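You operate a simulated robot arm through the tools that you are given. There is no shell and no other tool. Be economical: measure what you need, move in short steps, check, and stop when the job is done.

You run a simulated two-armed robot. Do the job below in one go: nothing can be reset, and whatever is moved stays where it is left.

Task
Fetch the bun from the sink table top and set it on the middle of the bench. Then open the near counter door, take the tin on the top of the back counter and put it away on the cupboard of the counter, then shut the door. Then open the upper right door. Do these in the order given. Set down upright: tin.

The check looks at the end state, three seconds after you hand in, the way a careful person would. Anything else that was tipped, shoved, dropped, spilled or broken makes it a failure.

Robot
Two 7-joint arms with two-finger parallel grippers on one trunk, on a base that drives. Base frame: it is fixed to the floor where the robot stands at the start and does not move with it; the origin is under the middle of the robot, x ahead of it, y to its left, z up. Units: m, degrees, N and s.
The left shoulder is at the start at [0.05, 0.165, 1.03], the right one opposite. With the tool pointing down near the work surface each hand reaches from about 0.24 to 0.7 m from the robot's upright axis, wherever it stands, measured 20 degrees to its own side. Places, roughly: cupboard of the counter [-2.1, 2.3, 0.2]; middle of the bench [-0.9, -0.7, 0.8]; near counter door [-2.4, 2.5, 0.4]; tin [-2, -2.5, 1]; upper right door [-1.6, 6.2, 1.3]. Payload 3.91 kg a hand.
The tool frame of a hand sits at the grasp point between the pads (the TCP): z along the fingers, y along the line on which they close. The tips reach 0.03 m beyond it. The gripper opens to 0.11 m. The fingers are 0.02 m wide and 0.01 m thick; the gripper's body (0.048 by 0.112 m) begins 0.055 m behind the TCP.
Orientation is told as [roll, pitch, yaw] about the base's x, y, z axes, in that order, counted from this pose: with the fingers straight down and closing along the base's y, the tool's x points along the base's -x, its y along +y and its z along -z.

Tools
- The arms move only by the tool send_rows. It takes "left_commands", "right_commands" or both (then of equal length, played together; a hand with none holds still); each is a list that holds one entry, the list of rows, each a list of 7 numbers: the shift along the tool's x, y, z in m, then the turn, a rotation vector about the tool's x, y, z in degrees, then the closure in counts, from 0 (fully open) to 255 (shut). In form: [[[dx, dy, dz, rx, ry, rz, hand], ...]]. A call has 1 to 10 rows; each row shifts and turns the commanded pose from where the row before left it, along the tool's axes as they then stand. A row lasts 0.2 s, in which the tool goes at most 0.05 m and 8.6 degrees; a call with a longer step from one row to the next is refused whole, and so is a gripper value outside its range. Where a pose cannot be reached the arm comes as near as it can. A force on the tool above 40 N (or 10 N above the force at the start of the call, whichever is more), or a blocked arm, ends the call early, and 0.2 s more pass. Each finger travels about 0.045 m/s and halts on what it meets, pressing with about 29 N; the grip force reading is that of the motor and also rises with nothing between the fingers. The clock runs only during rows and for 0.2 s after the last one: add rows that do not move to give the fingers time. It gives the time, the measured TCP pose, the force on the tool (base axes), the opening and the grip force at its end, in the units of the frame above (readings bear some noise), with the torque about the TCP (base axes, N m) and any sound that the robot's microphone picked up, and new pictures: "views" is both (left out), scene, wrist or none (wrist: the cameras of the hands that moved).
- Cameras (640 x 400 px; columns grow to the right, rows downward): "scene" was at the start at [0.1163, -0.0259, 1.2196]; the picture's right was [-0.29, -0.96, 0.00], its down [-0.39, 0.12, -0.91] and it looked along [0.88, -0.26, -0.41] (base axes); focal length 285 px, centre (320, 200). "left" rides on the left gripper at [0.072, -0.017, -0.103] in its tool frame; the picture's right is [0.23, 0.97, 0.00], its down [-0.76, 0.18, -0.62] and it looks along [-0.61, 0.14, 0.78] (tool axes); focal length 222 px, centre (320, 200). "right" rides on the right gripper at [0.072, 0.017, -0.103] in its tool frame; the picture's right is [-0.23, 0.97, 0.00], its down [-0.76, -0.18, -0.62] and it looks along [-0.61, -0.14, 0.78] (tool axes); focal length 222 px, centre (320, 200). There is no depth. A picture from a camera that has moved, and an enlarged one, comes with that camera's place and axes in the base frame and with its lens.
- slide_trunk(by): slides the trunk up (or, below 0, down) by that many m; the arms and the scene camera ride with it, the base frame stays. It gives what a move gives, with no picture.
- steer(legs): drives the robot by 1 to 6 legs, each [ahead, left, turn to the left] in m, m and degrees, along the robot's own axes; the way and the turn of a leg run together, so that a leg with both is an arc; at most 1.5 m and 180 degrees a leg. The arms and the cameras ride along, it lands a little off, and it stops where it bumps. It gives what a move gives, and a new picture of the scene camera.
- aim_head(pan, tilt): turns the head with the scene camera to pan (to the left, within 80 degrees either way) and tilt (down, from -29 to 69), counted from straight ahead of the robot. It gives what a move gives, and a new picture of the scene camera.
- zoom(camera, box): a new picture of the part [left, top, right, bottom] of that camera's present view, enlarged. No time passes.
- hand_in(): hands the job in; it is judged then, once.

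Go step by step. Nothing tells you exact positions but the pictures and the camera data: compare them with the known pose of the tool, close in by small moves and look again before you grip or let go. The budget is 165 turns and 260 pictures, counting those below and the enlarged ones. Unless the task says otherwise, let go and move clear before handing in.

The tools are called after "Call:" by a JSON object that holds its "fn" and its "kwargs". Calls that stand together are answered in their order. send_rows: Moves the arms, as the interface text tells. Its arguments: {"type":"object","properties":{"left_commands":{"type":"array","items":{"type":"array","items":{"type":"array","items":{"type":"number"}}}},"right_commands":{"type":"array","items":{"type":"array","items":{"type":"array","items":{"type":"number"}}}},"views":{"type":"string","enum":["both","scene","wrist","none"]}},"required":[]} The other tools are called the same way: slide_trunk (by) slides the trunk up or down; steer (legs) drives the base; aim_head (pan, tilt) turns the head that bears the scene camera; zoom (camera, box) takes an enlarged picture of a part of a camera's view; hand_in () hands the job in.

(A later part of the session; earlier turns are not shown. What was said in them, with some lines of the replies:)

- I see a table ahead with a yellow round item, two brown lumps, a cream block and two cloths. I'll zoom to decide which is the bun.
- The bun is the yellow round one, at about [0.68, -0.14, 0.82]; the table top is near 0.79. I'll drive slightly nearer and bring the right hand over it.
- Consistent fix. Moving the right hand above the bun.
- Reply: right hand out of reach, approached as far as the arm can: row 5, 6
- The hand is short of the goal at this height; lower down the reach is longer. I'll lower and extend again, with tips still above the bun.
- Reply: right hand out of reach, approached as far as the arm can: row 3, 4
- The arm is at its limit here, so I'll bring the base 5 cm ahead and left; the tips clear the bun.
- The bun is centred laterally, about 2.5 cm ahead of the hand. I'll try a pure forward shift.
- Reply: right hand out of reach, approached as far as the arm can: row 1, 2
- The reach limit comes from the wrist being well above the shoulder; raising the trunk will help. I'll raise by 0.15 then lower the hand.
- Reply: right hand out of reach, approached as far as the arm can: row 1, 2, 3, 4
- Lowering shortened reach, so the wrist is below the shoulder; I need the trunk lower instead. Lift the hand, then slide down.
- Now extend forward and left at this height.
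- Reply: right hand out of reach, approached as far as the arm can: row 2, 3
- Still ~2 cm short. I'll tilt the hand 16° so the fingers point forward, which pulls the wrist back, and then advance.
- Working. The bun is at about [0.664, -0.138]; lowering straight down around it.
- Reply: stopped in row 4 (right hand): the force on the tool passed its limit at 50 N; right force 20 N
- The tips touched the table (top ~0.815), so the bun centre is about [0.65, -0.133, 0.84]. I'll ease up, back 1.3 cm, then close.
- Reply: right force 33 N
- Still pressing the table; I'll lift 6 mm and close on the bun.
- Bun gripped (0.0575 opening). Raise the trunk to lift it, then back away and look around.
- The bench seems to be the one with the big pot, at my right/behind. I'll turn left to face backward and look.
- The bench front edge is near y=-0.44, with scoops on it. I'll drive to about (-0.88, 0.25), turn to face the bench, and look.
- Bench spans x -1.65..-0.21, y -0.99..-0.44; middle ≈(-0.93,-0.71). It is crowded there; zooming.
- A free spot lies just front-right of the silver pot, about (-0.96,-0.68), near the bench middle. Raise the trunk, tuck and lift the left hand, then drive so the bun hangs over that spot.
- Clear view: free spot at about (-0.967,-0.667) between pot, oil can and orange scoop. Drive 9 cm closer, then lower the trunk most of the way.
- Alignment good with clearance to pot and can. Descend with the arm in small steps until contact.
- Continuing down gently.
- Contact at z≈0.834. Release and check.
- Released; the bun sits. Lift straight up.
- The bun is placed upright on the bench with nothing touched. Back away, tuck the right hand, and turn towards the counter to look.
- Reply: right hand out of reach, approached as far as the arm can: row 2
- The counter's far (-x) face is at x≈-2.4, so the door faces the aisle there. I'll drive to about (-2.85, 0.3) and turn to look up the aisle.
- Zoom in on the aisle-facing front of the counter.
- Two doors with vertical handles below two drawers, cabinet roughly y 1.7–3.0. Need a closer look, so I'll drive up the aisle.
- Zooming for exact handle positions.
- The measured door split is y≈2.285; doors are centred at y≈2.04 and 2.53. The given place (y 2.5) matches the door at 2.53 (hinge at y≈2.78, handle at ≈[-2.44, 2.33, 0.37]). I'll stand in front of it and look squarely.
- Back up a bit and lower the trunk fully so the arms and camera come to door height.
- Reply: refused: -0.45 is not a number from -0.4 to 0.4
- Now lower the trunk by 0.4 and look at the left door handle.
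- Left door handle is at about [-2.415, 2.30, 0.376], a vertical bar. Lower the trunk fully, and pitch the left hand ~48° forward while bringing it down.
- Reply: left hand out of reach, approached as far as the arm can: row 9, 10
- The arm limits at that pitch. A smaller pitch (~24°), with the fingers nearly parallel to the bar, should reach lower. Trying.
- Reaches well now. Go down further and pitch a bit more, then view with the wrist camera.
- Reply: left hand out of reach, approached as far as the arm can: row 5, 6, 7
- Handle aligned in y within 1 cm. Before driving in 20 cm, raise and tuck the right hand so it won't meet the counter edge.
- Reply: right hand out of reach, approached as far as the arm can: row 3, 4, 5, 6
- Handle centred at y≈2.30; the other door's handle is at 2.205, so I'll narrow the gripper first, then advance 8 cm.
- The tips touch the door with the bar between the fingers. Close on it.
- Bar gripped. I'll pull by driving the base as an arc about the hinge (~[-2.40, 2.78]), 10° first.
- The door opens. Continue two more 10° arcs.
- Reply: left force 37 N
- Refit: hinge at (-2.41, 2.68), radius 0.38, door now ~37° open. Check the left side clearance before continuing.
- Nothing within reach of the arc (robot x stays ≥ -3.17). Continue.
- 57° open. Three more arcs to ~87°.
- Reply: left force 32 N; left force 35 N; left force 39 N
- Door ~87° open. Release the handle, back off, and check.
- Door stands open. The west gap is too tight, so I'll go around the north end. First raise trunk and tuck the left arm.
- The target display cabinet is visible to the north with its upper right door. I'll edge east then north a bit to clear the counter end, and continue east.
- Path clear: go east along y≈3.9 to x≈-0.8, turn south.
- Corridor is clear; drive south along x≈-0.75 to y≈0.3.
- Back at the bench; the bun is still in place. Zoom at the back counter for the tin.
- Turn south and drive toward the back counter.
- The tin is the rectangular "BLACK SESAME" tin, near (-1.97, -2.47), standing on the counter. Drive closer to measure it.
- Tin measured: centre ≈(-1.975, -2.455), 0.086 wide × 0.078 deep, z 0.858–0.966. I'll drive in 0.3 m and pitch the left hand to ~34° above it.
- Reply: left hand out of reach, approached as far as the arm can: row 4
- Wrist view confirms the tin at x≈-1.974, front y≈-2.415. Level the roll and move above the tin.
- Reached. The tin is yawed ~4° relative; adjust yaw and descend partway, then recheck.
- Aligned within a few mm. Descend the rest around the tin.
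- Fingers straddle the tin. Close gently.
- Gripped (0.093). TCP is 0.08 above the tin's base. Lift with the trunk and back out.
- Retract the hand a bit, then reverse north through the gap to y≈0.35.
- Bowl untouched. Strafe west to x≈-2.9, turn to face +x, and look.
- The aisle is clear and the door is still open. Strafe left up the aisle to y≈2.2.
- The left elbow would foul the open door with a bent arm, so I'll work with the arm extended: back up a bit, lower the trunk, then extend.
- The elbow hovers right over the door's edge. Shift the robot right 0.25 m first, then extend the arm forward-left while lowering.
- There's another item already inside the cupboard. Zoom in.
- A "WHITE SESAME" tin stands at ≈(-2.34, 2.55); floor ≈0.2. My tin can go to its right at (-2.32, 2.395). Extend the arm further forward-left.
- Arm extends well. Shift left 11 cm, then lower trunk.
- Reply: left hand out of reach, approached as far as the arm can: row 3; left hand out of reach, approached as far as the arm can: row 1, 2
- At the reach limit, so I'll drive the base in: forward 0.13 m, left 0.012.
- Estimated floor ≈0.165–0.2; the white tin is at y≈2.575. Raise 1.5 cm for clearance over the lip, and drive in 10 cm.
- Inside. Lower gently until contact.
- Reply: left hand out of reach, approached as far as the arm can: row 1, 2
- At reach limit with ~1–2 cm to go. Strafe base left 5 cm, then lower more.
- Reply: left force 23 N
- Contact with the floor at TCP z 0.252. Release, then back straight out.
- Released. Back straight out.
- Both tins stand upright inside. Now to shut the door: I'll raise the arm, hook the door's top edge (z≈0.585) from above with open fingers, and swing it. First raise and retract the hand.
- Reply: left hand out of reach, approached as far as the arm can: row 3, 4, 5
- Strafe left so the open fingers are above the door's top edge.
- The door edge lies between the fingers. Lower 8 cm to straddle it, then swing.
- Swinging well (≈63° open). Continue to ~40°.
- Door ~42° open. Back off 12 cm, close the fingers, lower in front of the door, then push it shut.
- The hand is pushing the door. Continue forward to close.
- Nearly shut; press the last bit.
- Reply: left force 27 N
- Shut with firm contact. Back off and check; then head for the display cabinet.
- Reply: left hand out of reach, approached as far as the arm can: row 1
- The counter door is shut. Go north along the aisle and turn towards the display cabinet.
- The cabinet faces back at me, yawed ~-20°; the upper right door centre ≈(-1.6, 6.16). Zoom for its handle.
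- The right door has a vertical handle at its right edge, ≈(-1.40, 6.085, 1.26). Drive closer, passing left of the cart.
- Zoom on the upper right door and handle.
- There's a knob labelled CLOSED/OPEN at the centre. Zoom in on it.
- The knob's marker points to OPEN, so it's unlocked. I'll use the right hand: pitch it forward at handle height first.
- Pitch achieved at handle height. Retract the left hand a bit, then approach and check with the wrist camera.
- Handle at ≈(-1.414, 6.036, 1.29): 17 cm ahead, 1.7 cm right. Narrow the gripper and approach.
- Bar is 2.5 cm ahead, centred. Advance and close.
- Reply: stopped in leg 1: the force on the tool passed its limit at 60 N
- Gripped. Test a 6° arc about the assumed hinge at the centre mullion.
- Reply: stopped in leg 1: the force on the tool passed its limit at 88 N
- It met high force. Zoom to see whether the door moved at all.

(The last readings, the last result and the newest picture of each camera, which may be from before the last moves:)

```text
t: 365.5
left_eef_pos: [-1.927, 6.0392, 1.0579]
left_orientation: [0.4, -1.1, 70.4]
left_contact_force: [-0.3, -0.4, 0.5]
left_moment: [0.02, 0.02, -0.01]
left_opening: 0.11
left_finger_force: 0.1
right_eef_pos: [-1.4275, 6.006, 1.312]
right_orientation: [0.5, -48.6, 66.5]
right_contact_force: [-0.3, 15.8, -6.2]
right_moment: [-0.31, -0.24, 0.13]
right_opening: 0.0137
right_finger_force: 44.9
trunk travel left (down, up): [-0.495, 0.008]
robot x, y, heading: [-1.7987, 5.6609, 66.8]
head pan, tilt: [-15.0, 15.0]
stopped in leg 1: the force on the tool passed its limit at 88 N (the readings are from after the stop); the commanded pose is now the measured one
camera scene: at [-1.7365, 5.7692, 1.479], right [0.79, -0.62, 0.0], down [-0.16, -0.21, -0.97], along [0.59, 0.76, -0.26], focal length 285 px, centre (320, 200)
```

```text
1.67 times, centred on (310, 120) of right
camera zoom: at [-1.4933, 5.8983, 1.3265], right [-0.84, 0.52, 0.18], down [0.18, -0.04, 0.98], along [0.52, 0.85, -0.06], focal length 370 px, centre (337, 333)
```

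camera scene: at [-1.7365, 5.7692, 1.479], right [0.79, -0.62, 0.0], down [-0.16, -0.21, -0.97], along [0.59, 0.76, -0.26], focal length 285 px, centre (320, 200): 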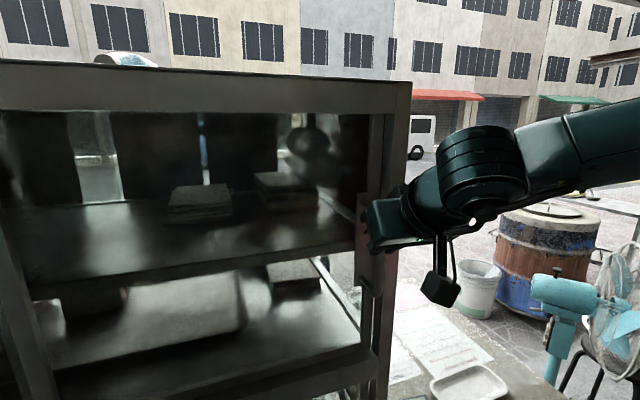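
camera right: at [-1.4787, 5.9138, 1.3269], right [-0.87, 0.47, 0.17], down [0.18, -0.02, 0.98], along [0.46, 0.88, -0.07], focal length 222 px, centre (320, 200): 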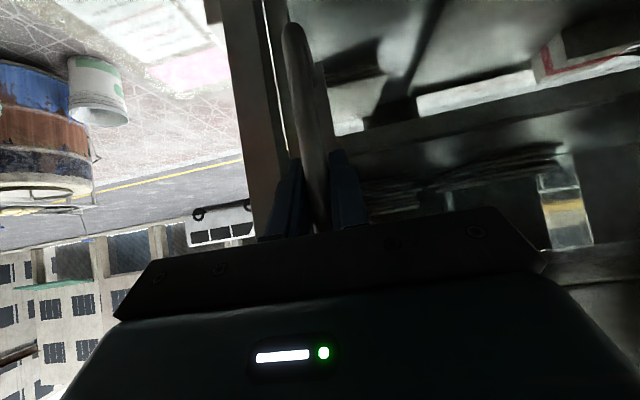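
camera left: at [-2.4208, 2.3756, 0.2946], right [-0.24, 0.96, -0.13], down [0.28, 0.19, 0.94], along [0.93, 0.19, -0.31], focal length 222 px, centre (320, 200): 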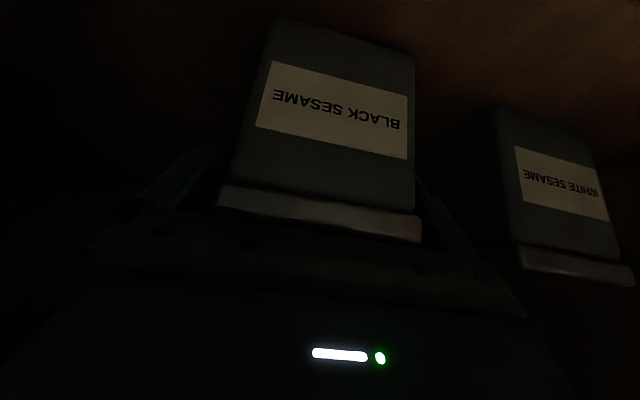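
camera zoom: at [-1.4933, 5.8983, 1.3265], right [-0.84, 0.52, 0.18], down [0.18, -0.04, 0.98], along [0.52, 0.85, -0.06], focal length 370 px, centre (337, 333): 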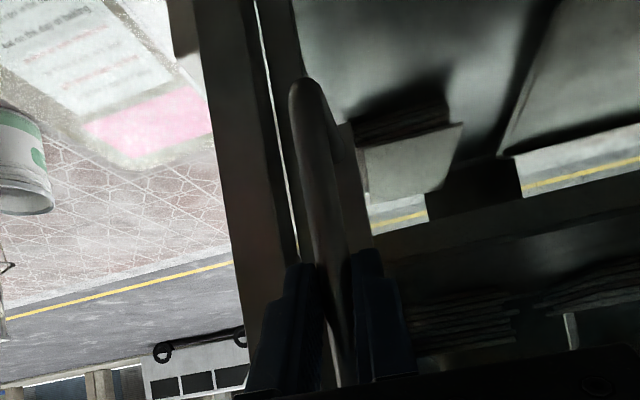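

The door did not swing; with handles on the outer edges it may be a sliding door. Try sliding left along the cabinet 5 cm.

Call:
{"fn": "steer", "kwargs": {"legs": [[0.0, 0.05, 0]]}}

```text
t: 366.6
left_eef_pos: [-1.9742, 6.0554, 1.0589]
left_orientation: [0.4, -1.2, 70.4]
left_contact_force: [-0.3, 0.4, -0.7]
left_moment: [-0.03, -0.02, 0.02]
left_opening: 0.1101
left_finger_force: 0.0
right_eef_pos: [-1.4756, 6.0229, 1.3117]
right_orientation: [0.6, -48.7, 66.5]
right_contact_force: [-4.2, -0.6, -11.7]
right_moment: [-0.7, -0.12, 0.21]
right_opening: 0.0136
right_finger_force: 45.5
trunk travel left (down, up): [-0.495, 0.008]
robot x, y, heading: [-1.8519, 5.6838, 66.8]
head pan, tilt: [-15.0, 15.0]
camera scene: at [-1.7834, 5.7856, 1.4791], right [0.79, -0.62, 0.0], down [-0.16, -0.2, -0.97], along [0.6, 0.76, -0.26], focal length 285 px, centre (320, 200)
```

scene: 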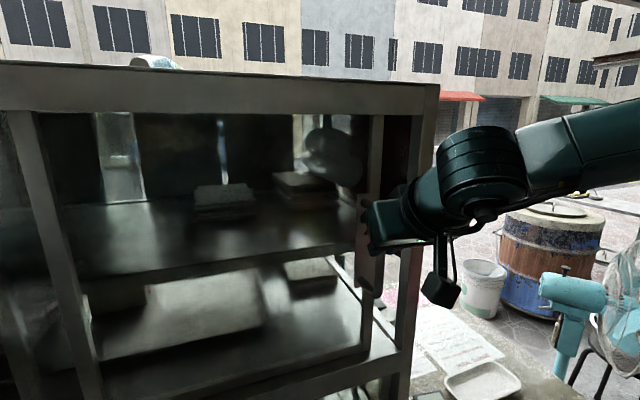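

It slides. Continue left along the cabinet.

Call:
{"fn": "steer", "kwargs": {"legs": [[-0.007, 0.1, 0]]}}

Call:
{"fn": "steer", "kwargs": {"legs": [[-0.007, 0.1, 0]]}}

```text
t: 368.1
left_eef_pos: [-2.0662, 6.0872, 1.0585]
left_orientation: [0.2, -1.2, 70.4]
left_contact_force: [0.3, 0.5, -0.9]
left_moment: [0.0, -0.02, 0.0]
left_opening: 0.1099
left_finger_force: 0.1
right_eef_pos: [-1.5695, 6.0526, 1.312]
right_orientation: [0.6, -48.5, 66.5]
right_contact_force: [-3.6, 1.2, -2.6]
right_moment: [-0.16, -0.32, 0.27]
right_opening: 0.0134
right_finger_force: 44.6
trunk travel left (down, up): [-0.495, 0.008]
robot x, y, heading: [-1.9417, 5.7154, 67.1]
head pan, tilt: [-15.0, 15.0]
camera scene: at [-1.8764, 5.8169, 1.4793], right [0.79, -0.62, 0.0], down [-0.16, -0.2, -0.97], along [0.6, 0.76, -0.26], focal length 285 px, centre (320, 200)
```

scene: 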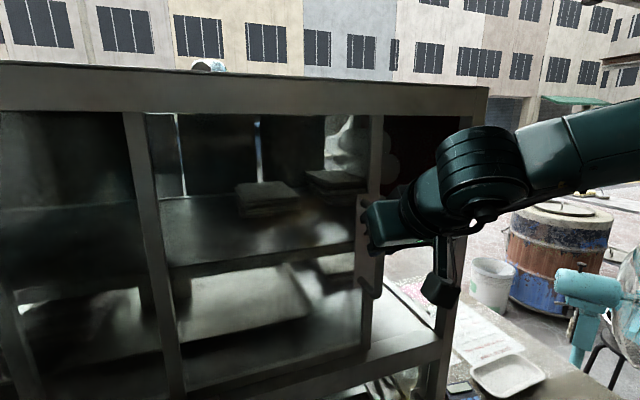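

```text
t: 369.7
left_eef_pos: [-2.162, 6.1191, 1.0598]
left_orientation: [0.1, -1.4, 70.5]
left_contact_force: [0.0, 0.0, -0.3]
left_moment: [-0.02, 0.01, -0.03]
left_opening: 0.1099
left_finger_force: 0.0
right_eef_pos: [-1.6656, 6.0855, 1.3111]
right_orientation: [0.6, -48.5, 66.8]
right_contact_force: [-5.9, -2.6, -1.9]
right_moment: [-0.29, -0.37, 0.29]
right_opening: 0.0138
right_finger_force: 45.2
trunk travel left (down, up): [-0.495, 0.008]
robot x, y, heading: [-2.0406, 5.7483, 67.0]
head pan, tilt: [-15.0, 15.0]
camera scene: at [-1.9718, 5.8488, 1.4794], right [0.79, -0.62, 0.0], down [-0.16, -0.2, -0.97], along [0.59, 0.76, -0.26], focal length 285 px, centre (320, 200)
```

scene: 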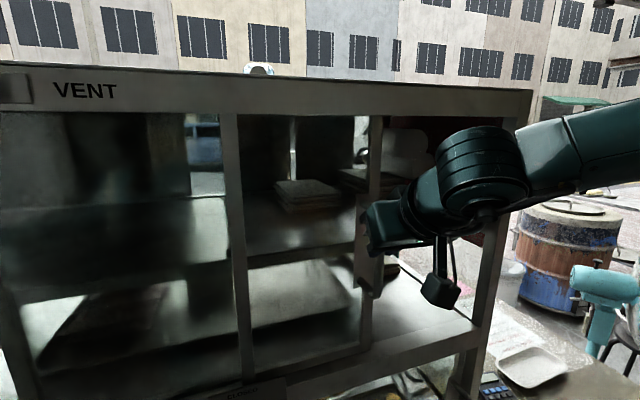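

0.25 m open so far. Continue.

Call:
{"fn": "steer", "kwargs": {"legs": [[-0.006, 0.1, 0]]}}

Call:
{"fn": "steer", "kwargs": {"legs": [[-0.004, 0.05, 0]]}}

```text
t: 371.2
left_eef_pos: [-2.2579, 6.1516, 1.0585]
left_orientation: [0.2, -1.3, 70.4]
left_contact_force: [-0.3, -0.8, 0.8]
left_moment: [0.0, 0.02, 0.0]
left_opening: 0.1101
left_finger_force: 0.1
right_eef_pos: [-1.7611, 6.1174, 1.3111]
right_orientation: [0.7, -48.5, 66.9]
right_contact_force: [-7.2, -8.3, -0.5]
right_moment: [-0.4, -0.41, 0.24]
right_opening: 0.0137
right_finger_force: 44.6
trunk travel left (down, up): [-0.495, 0.008]
robot x, y, heading: [-2.1321, 5.7783, 67.0]
head pan, tilt: [-15.0, 15.0]
camera scene: at [-2.067, 5.881, 1.4795], right [0.79, -0.62, 0.0], down [-0.16, -0.2, -0.97], along [0.59, 0.76, -0.26], focal length 285 px, centre (320, 200)
```

scene: 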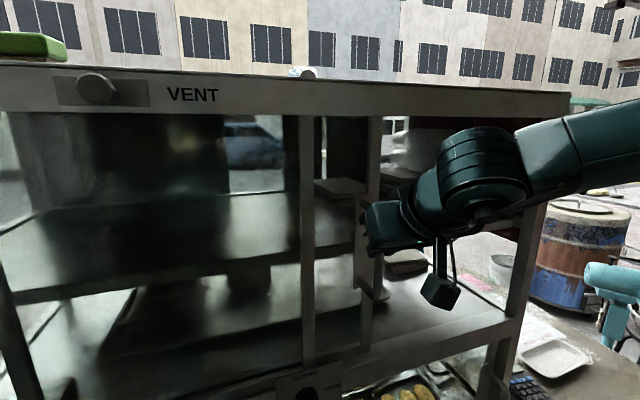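

```text
t: 372.3
left_eef_pos: [-2.303, 6.1681, 1.0589]
left_orientation: [0.1, -1.4, 70.4]
left_contact_force: [-0.1, -0.2, 0.3]
left_moment: [-0.03, 0.0, -0.03]
left_opening: 0.1102
left_finger_force: 0.1
right_eef_pos: [-1.808, 6.1339, 1.311]
right_orientation: [0.7, -48.5, 67.0]
right_contact_force: [-6.1, -6.1, 2.7]
right_moment: [0.02, -0.6, 0.24]
right_opening: 0.0137
right_finger_force: 44.5
trunk travel left (down, up): [-0.495, 0.008]
robot x, y, heading: [-2.177, 5.7952, 67.0]
head pan, tilt: [-15.0, 15.0]
camera scene: at [-2.1129, 5.8964, 1.4795], right [0.79, -0.61, 0.0], down [-0.16, -0.2, -0.97], along [0.59, 0.76, -0.26], focal length 285 px, centre (320, 200)
```

scene: 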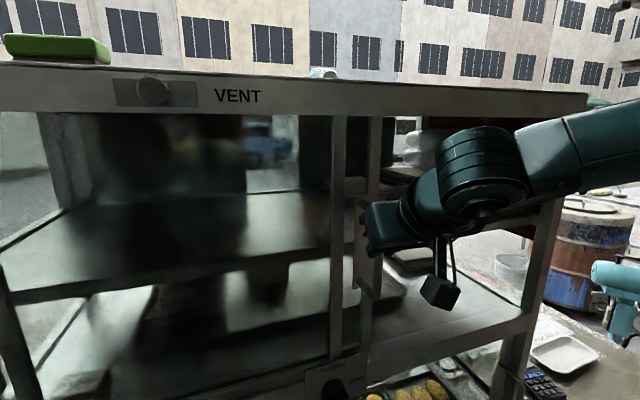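

The door is ~0.40 m open, practically full. Release partially, then back straight away.

Call:
{"fn": "send_rows", "kwargs": {"right_commands": [[[0, 0, 0, 0, 0, 0, 200], [0, 0, 0, 0, 0, 0, 150], [0, 0, 0, 0, 0, 0, 150], [0, 0, 0, 0, 0, 0, 150]]], "views": "none"}}

Call:
{"fn": "steer", "kwargs": {"legs": [[-0.3, 0, 0]]}}

```text
t: 373.3
left_eef_pos: [-2.3013, 6.1668, 1.0592]
left_orientation: [0.3, -1.1, 70.4]
left_contact_force: [0.3, -0.1, 0.6]
left_moment: [0.0, 0.0, -0.01]
left_opening: 0.11
left_finger_force: 0.0
right_eef_pos: [-1.807, 6.1347, 1.3099]
right_orientation: [0.8, -48.3, 66.9]
right_contact_force: [0.4, -0.3, 0.1]
right_moment: [-0.02, -0.01, 0.0]
right_opening: 0.0453
right_finger_force: 0.1
trunk travel left (down, up): [-0.495, 0.008]
robot x, y, heading: [-2.178, 5.7978, 66.8]
head pan, tilt: [-15.0, 15.0]
```

```text
t: 375.4
left_eef_pos: [-2.4173, 5.8938, 1.0589]
left_orientation: [0.3, -1.3, 70.3]
left_contact_force: [-0.2, -0.1, 0.0]
left_moment: [0.06, 0.01, -0.01]
left_opening: 0.1103
left_finger_force: 0.0
right_eef_pos: [-1.9228, 5.858, 1.3099]
right_orientation: [0.8, -48.4, 66.7]
right_contact_force: [0.9, 0.2, 0.0]
right_moment: [0.0, 0.0, -0.01]
right_opening: 0.0453
right_finger_force: 0.2
trunk travel left (down, up): [-0.495, 0.008]
robot x, y, heading: [-2.295, 5.5236, 67.0]
head pan, tilt: [-15.0, 15.0]
camera scene: at [-2.2279, 5.6225, 1.4793], right [0.79, -0.62, 0.0], down [-0.16, -0.2, -0.97], along [0.6, 0.76, -0.26], focal length 285 px, centre (320, 200)
```

scene: 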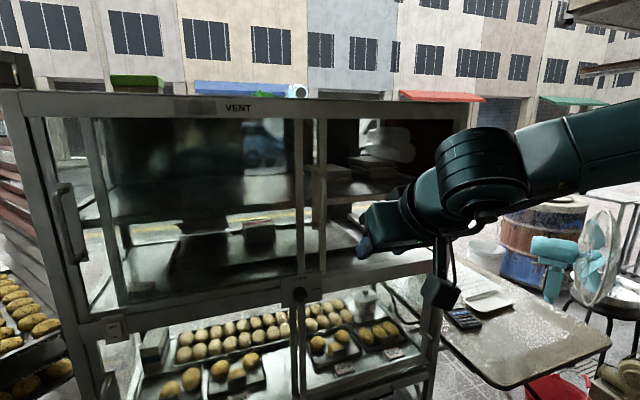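

The upper right door is slid open and both hands are free and clear. Every step is done in the order given, so I'm handing in.

Call:
{"fn": "hand_in", "kwargs": {}}

```text
The job is handed in.
```

I finished all the steps in order and handed the job in; I don't have the check's result.

- **Bun:** It sits on the bench at about (-0.97, -0.67). That is about 10 cm from the exact middle, because the silver pot and the scoops take up the middle.
- **Near counter door:** The counter has two doors side by side. I used the one centred at about y 2.5, which matches the place you gave. It is the farther one when you come up the aisle from the start. It is shut again.
- **Tin:** The black sesame tin stands upright in the cupboard, to the right of a white sesame tin that was already there.
- **Upper right door:** This is the glass door on the display cabinet, and it slides rather than swings. I first pulled it as if it were hinged; it didn't move, and the force went over the limit (88 N) before it stopped. I then slid it left about 0.4 m, nearly its full travel.

I saw nothing tipped or knocked over in the pictures, but the arm hid part of the display cabinet's right side in the last one.
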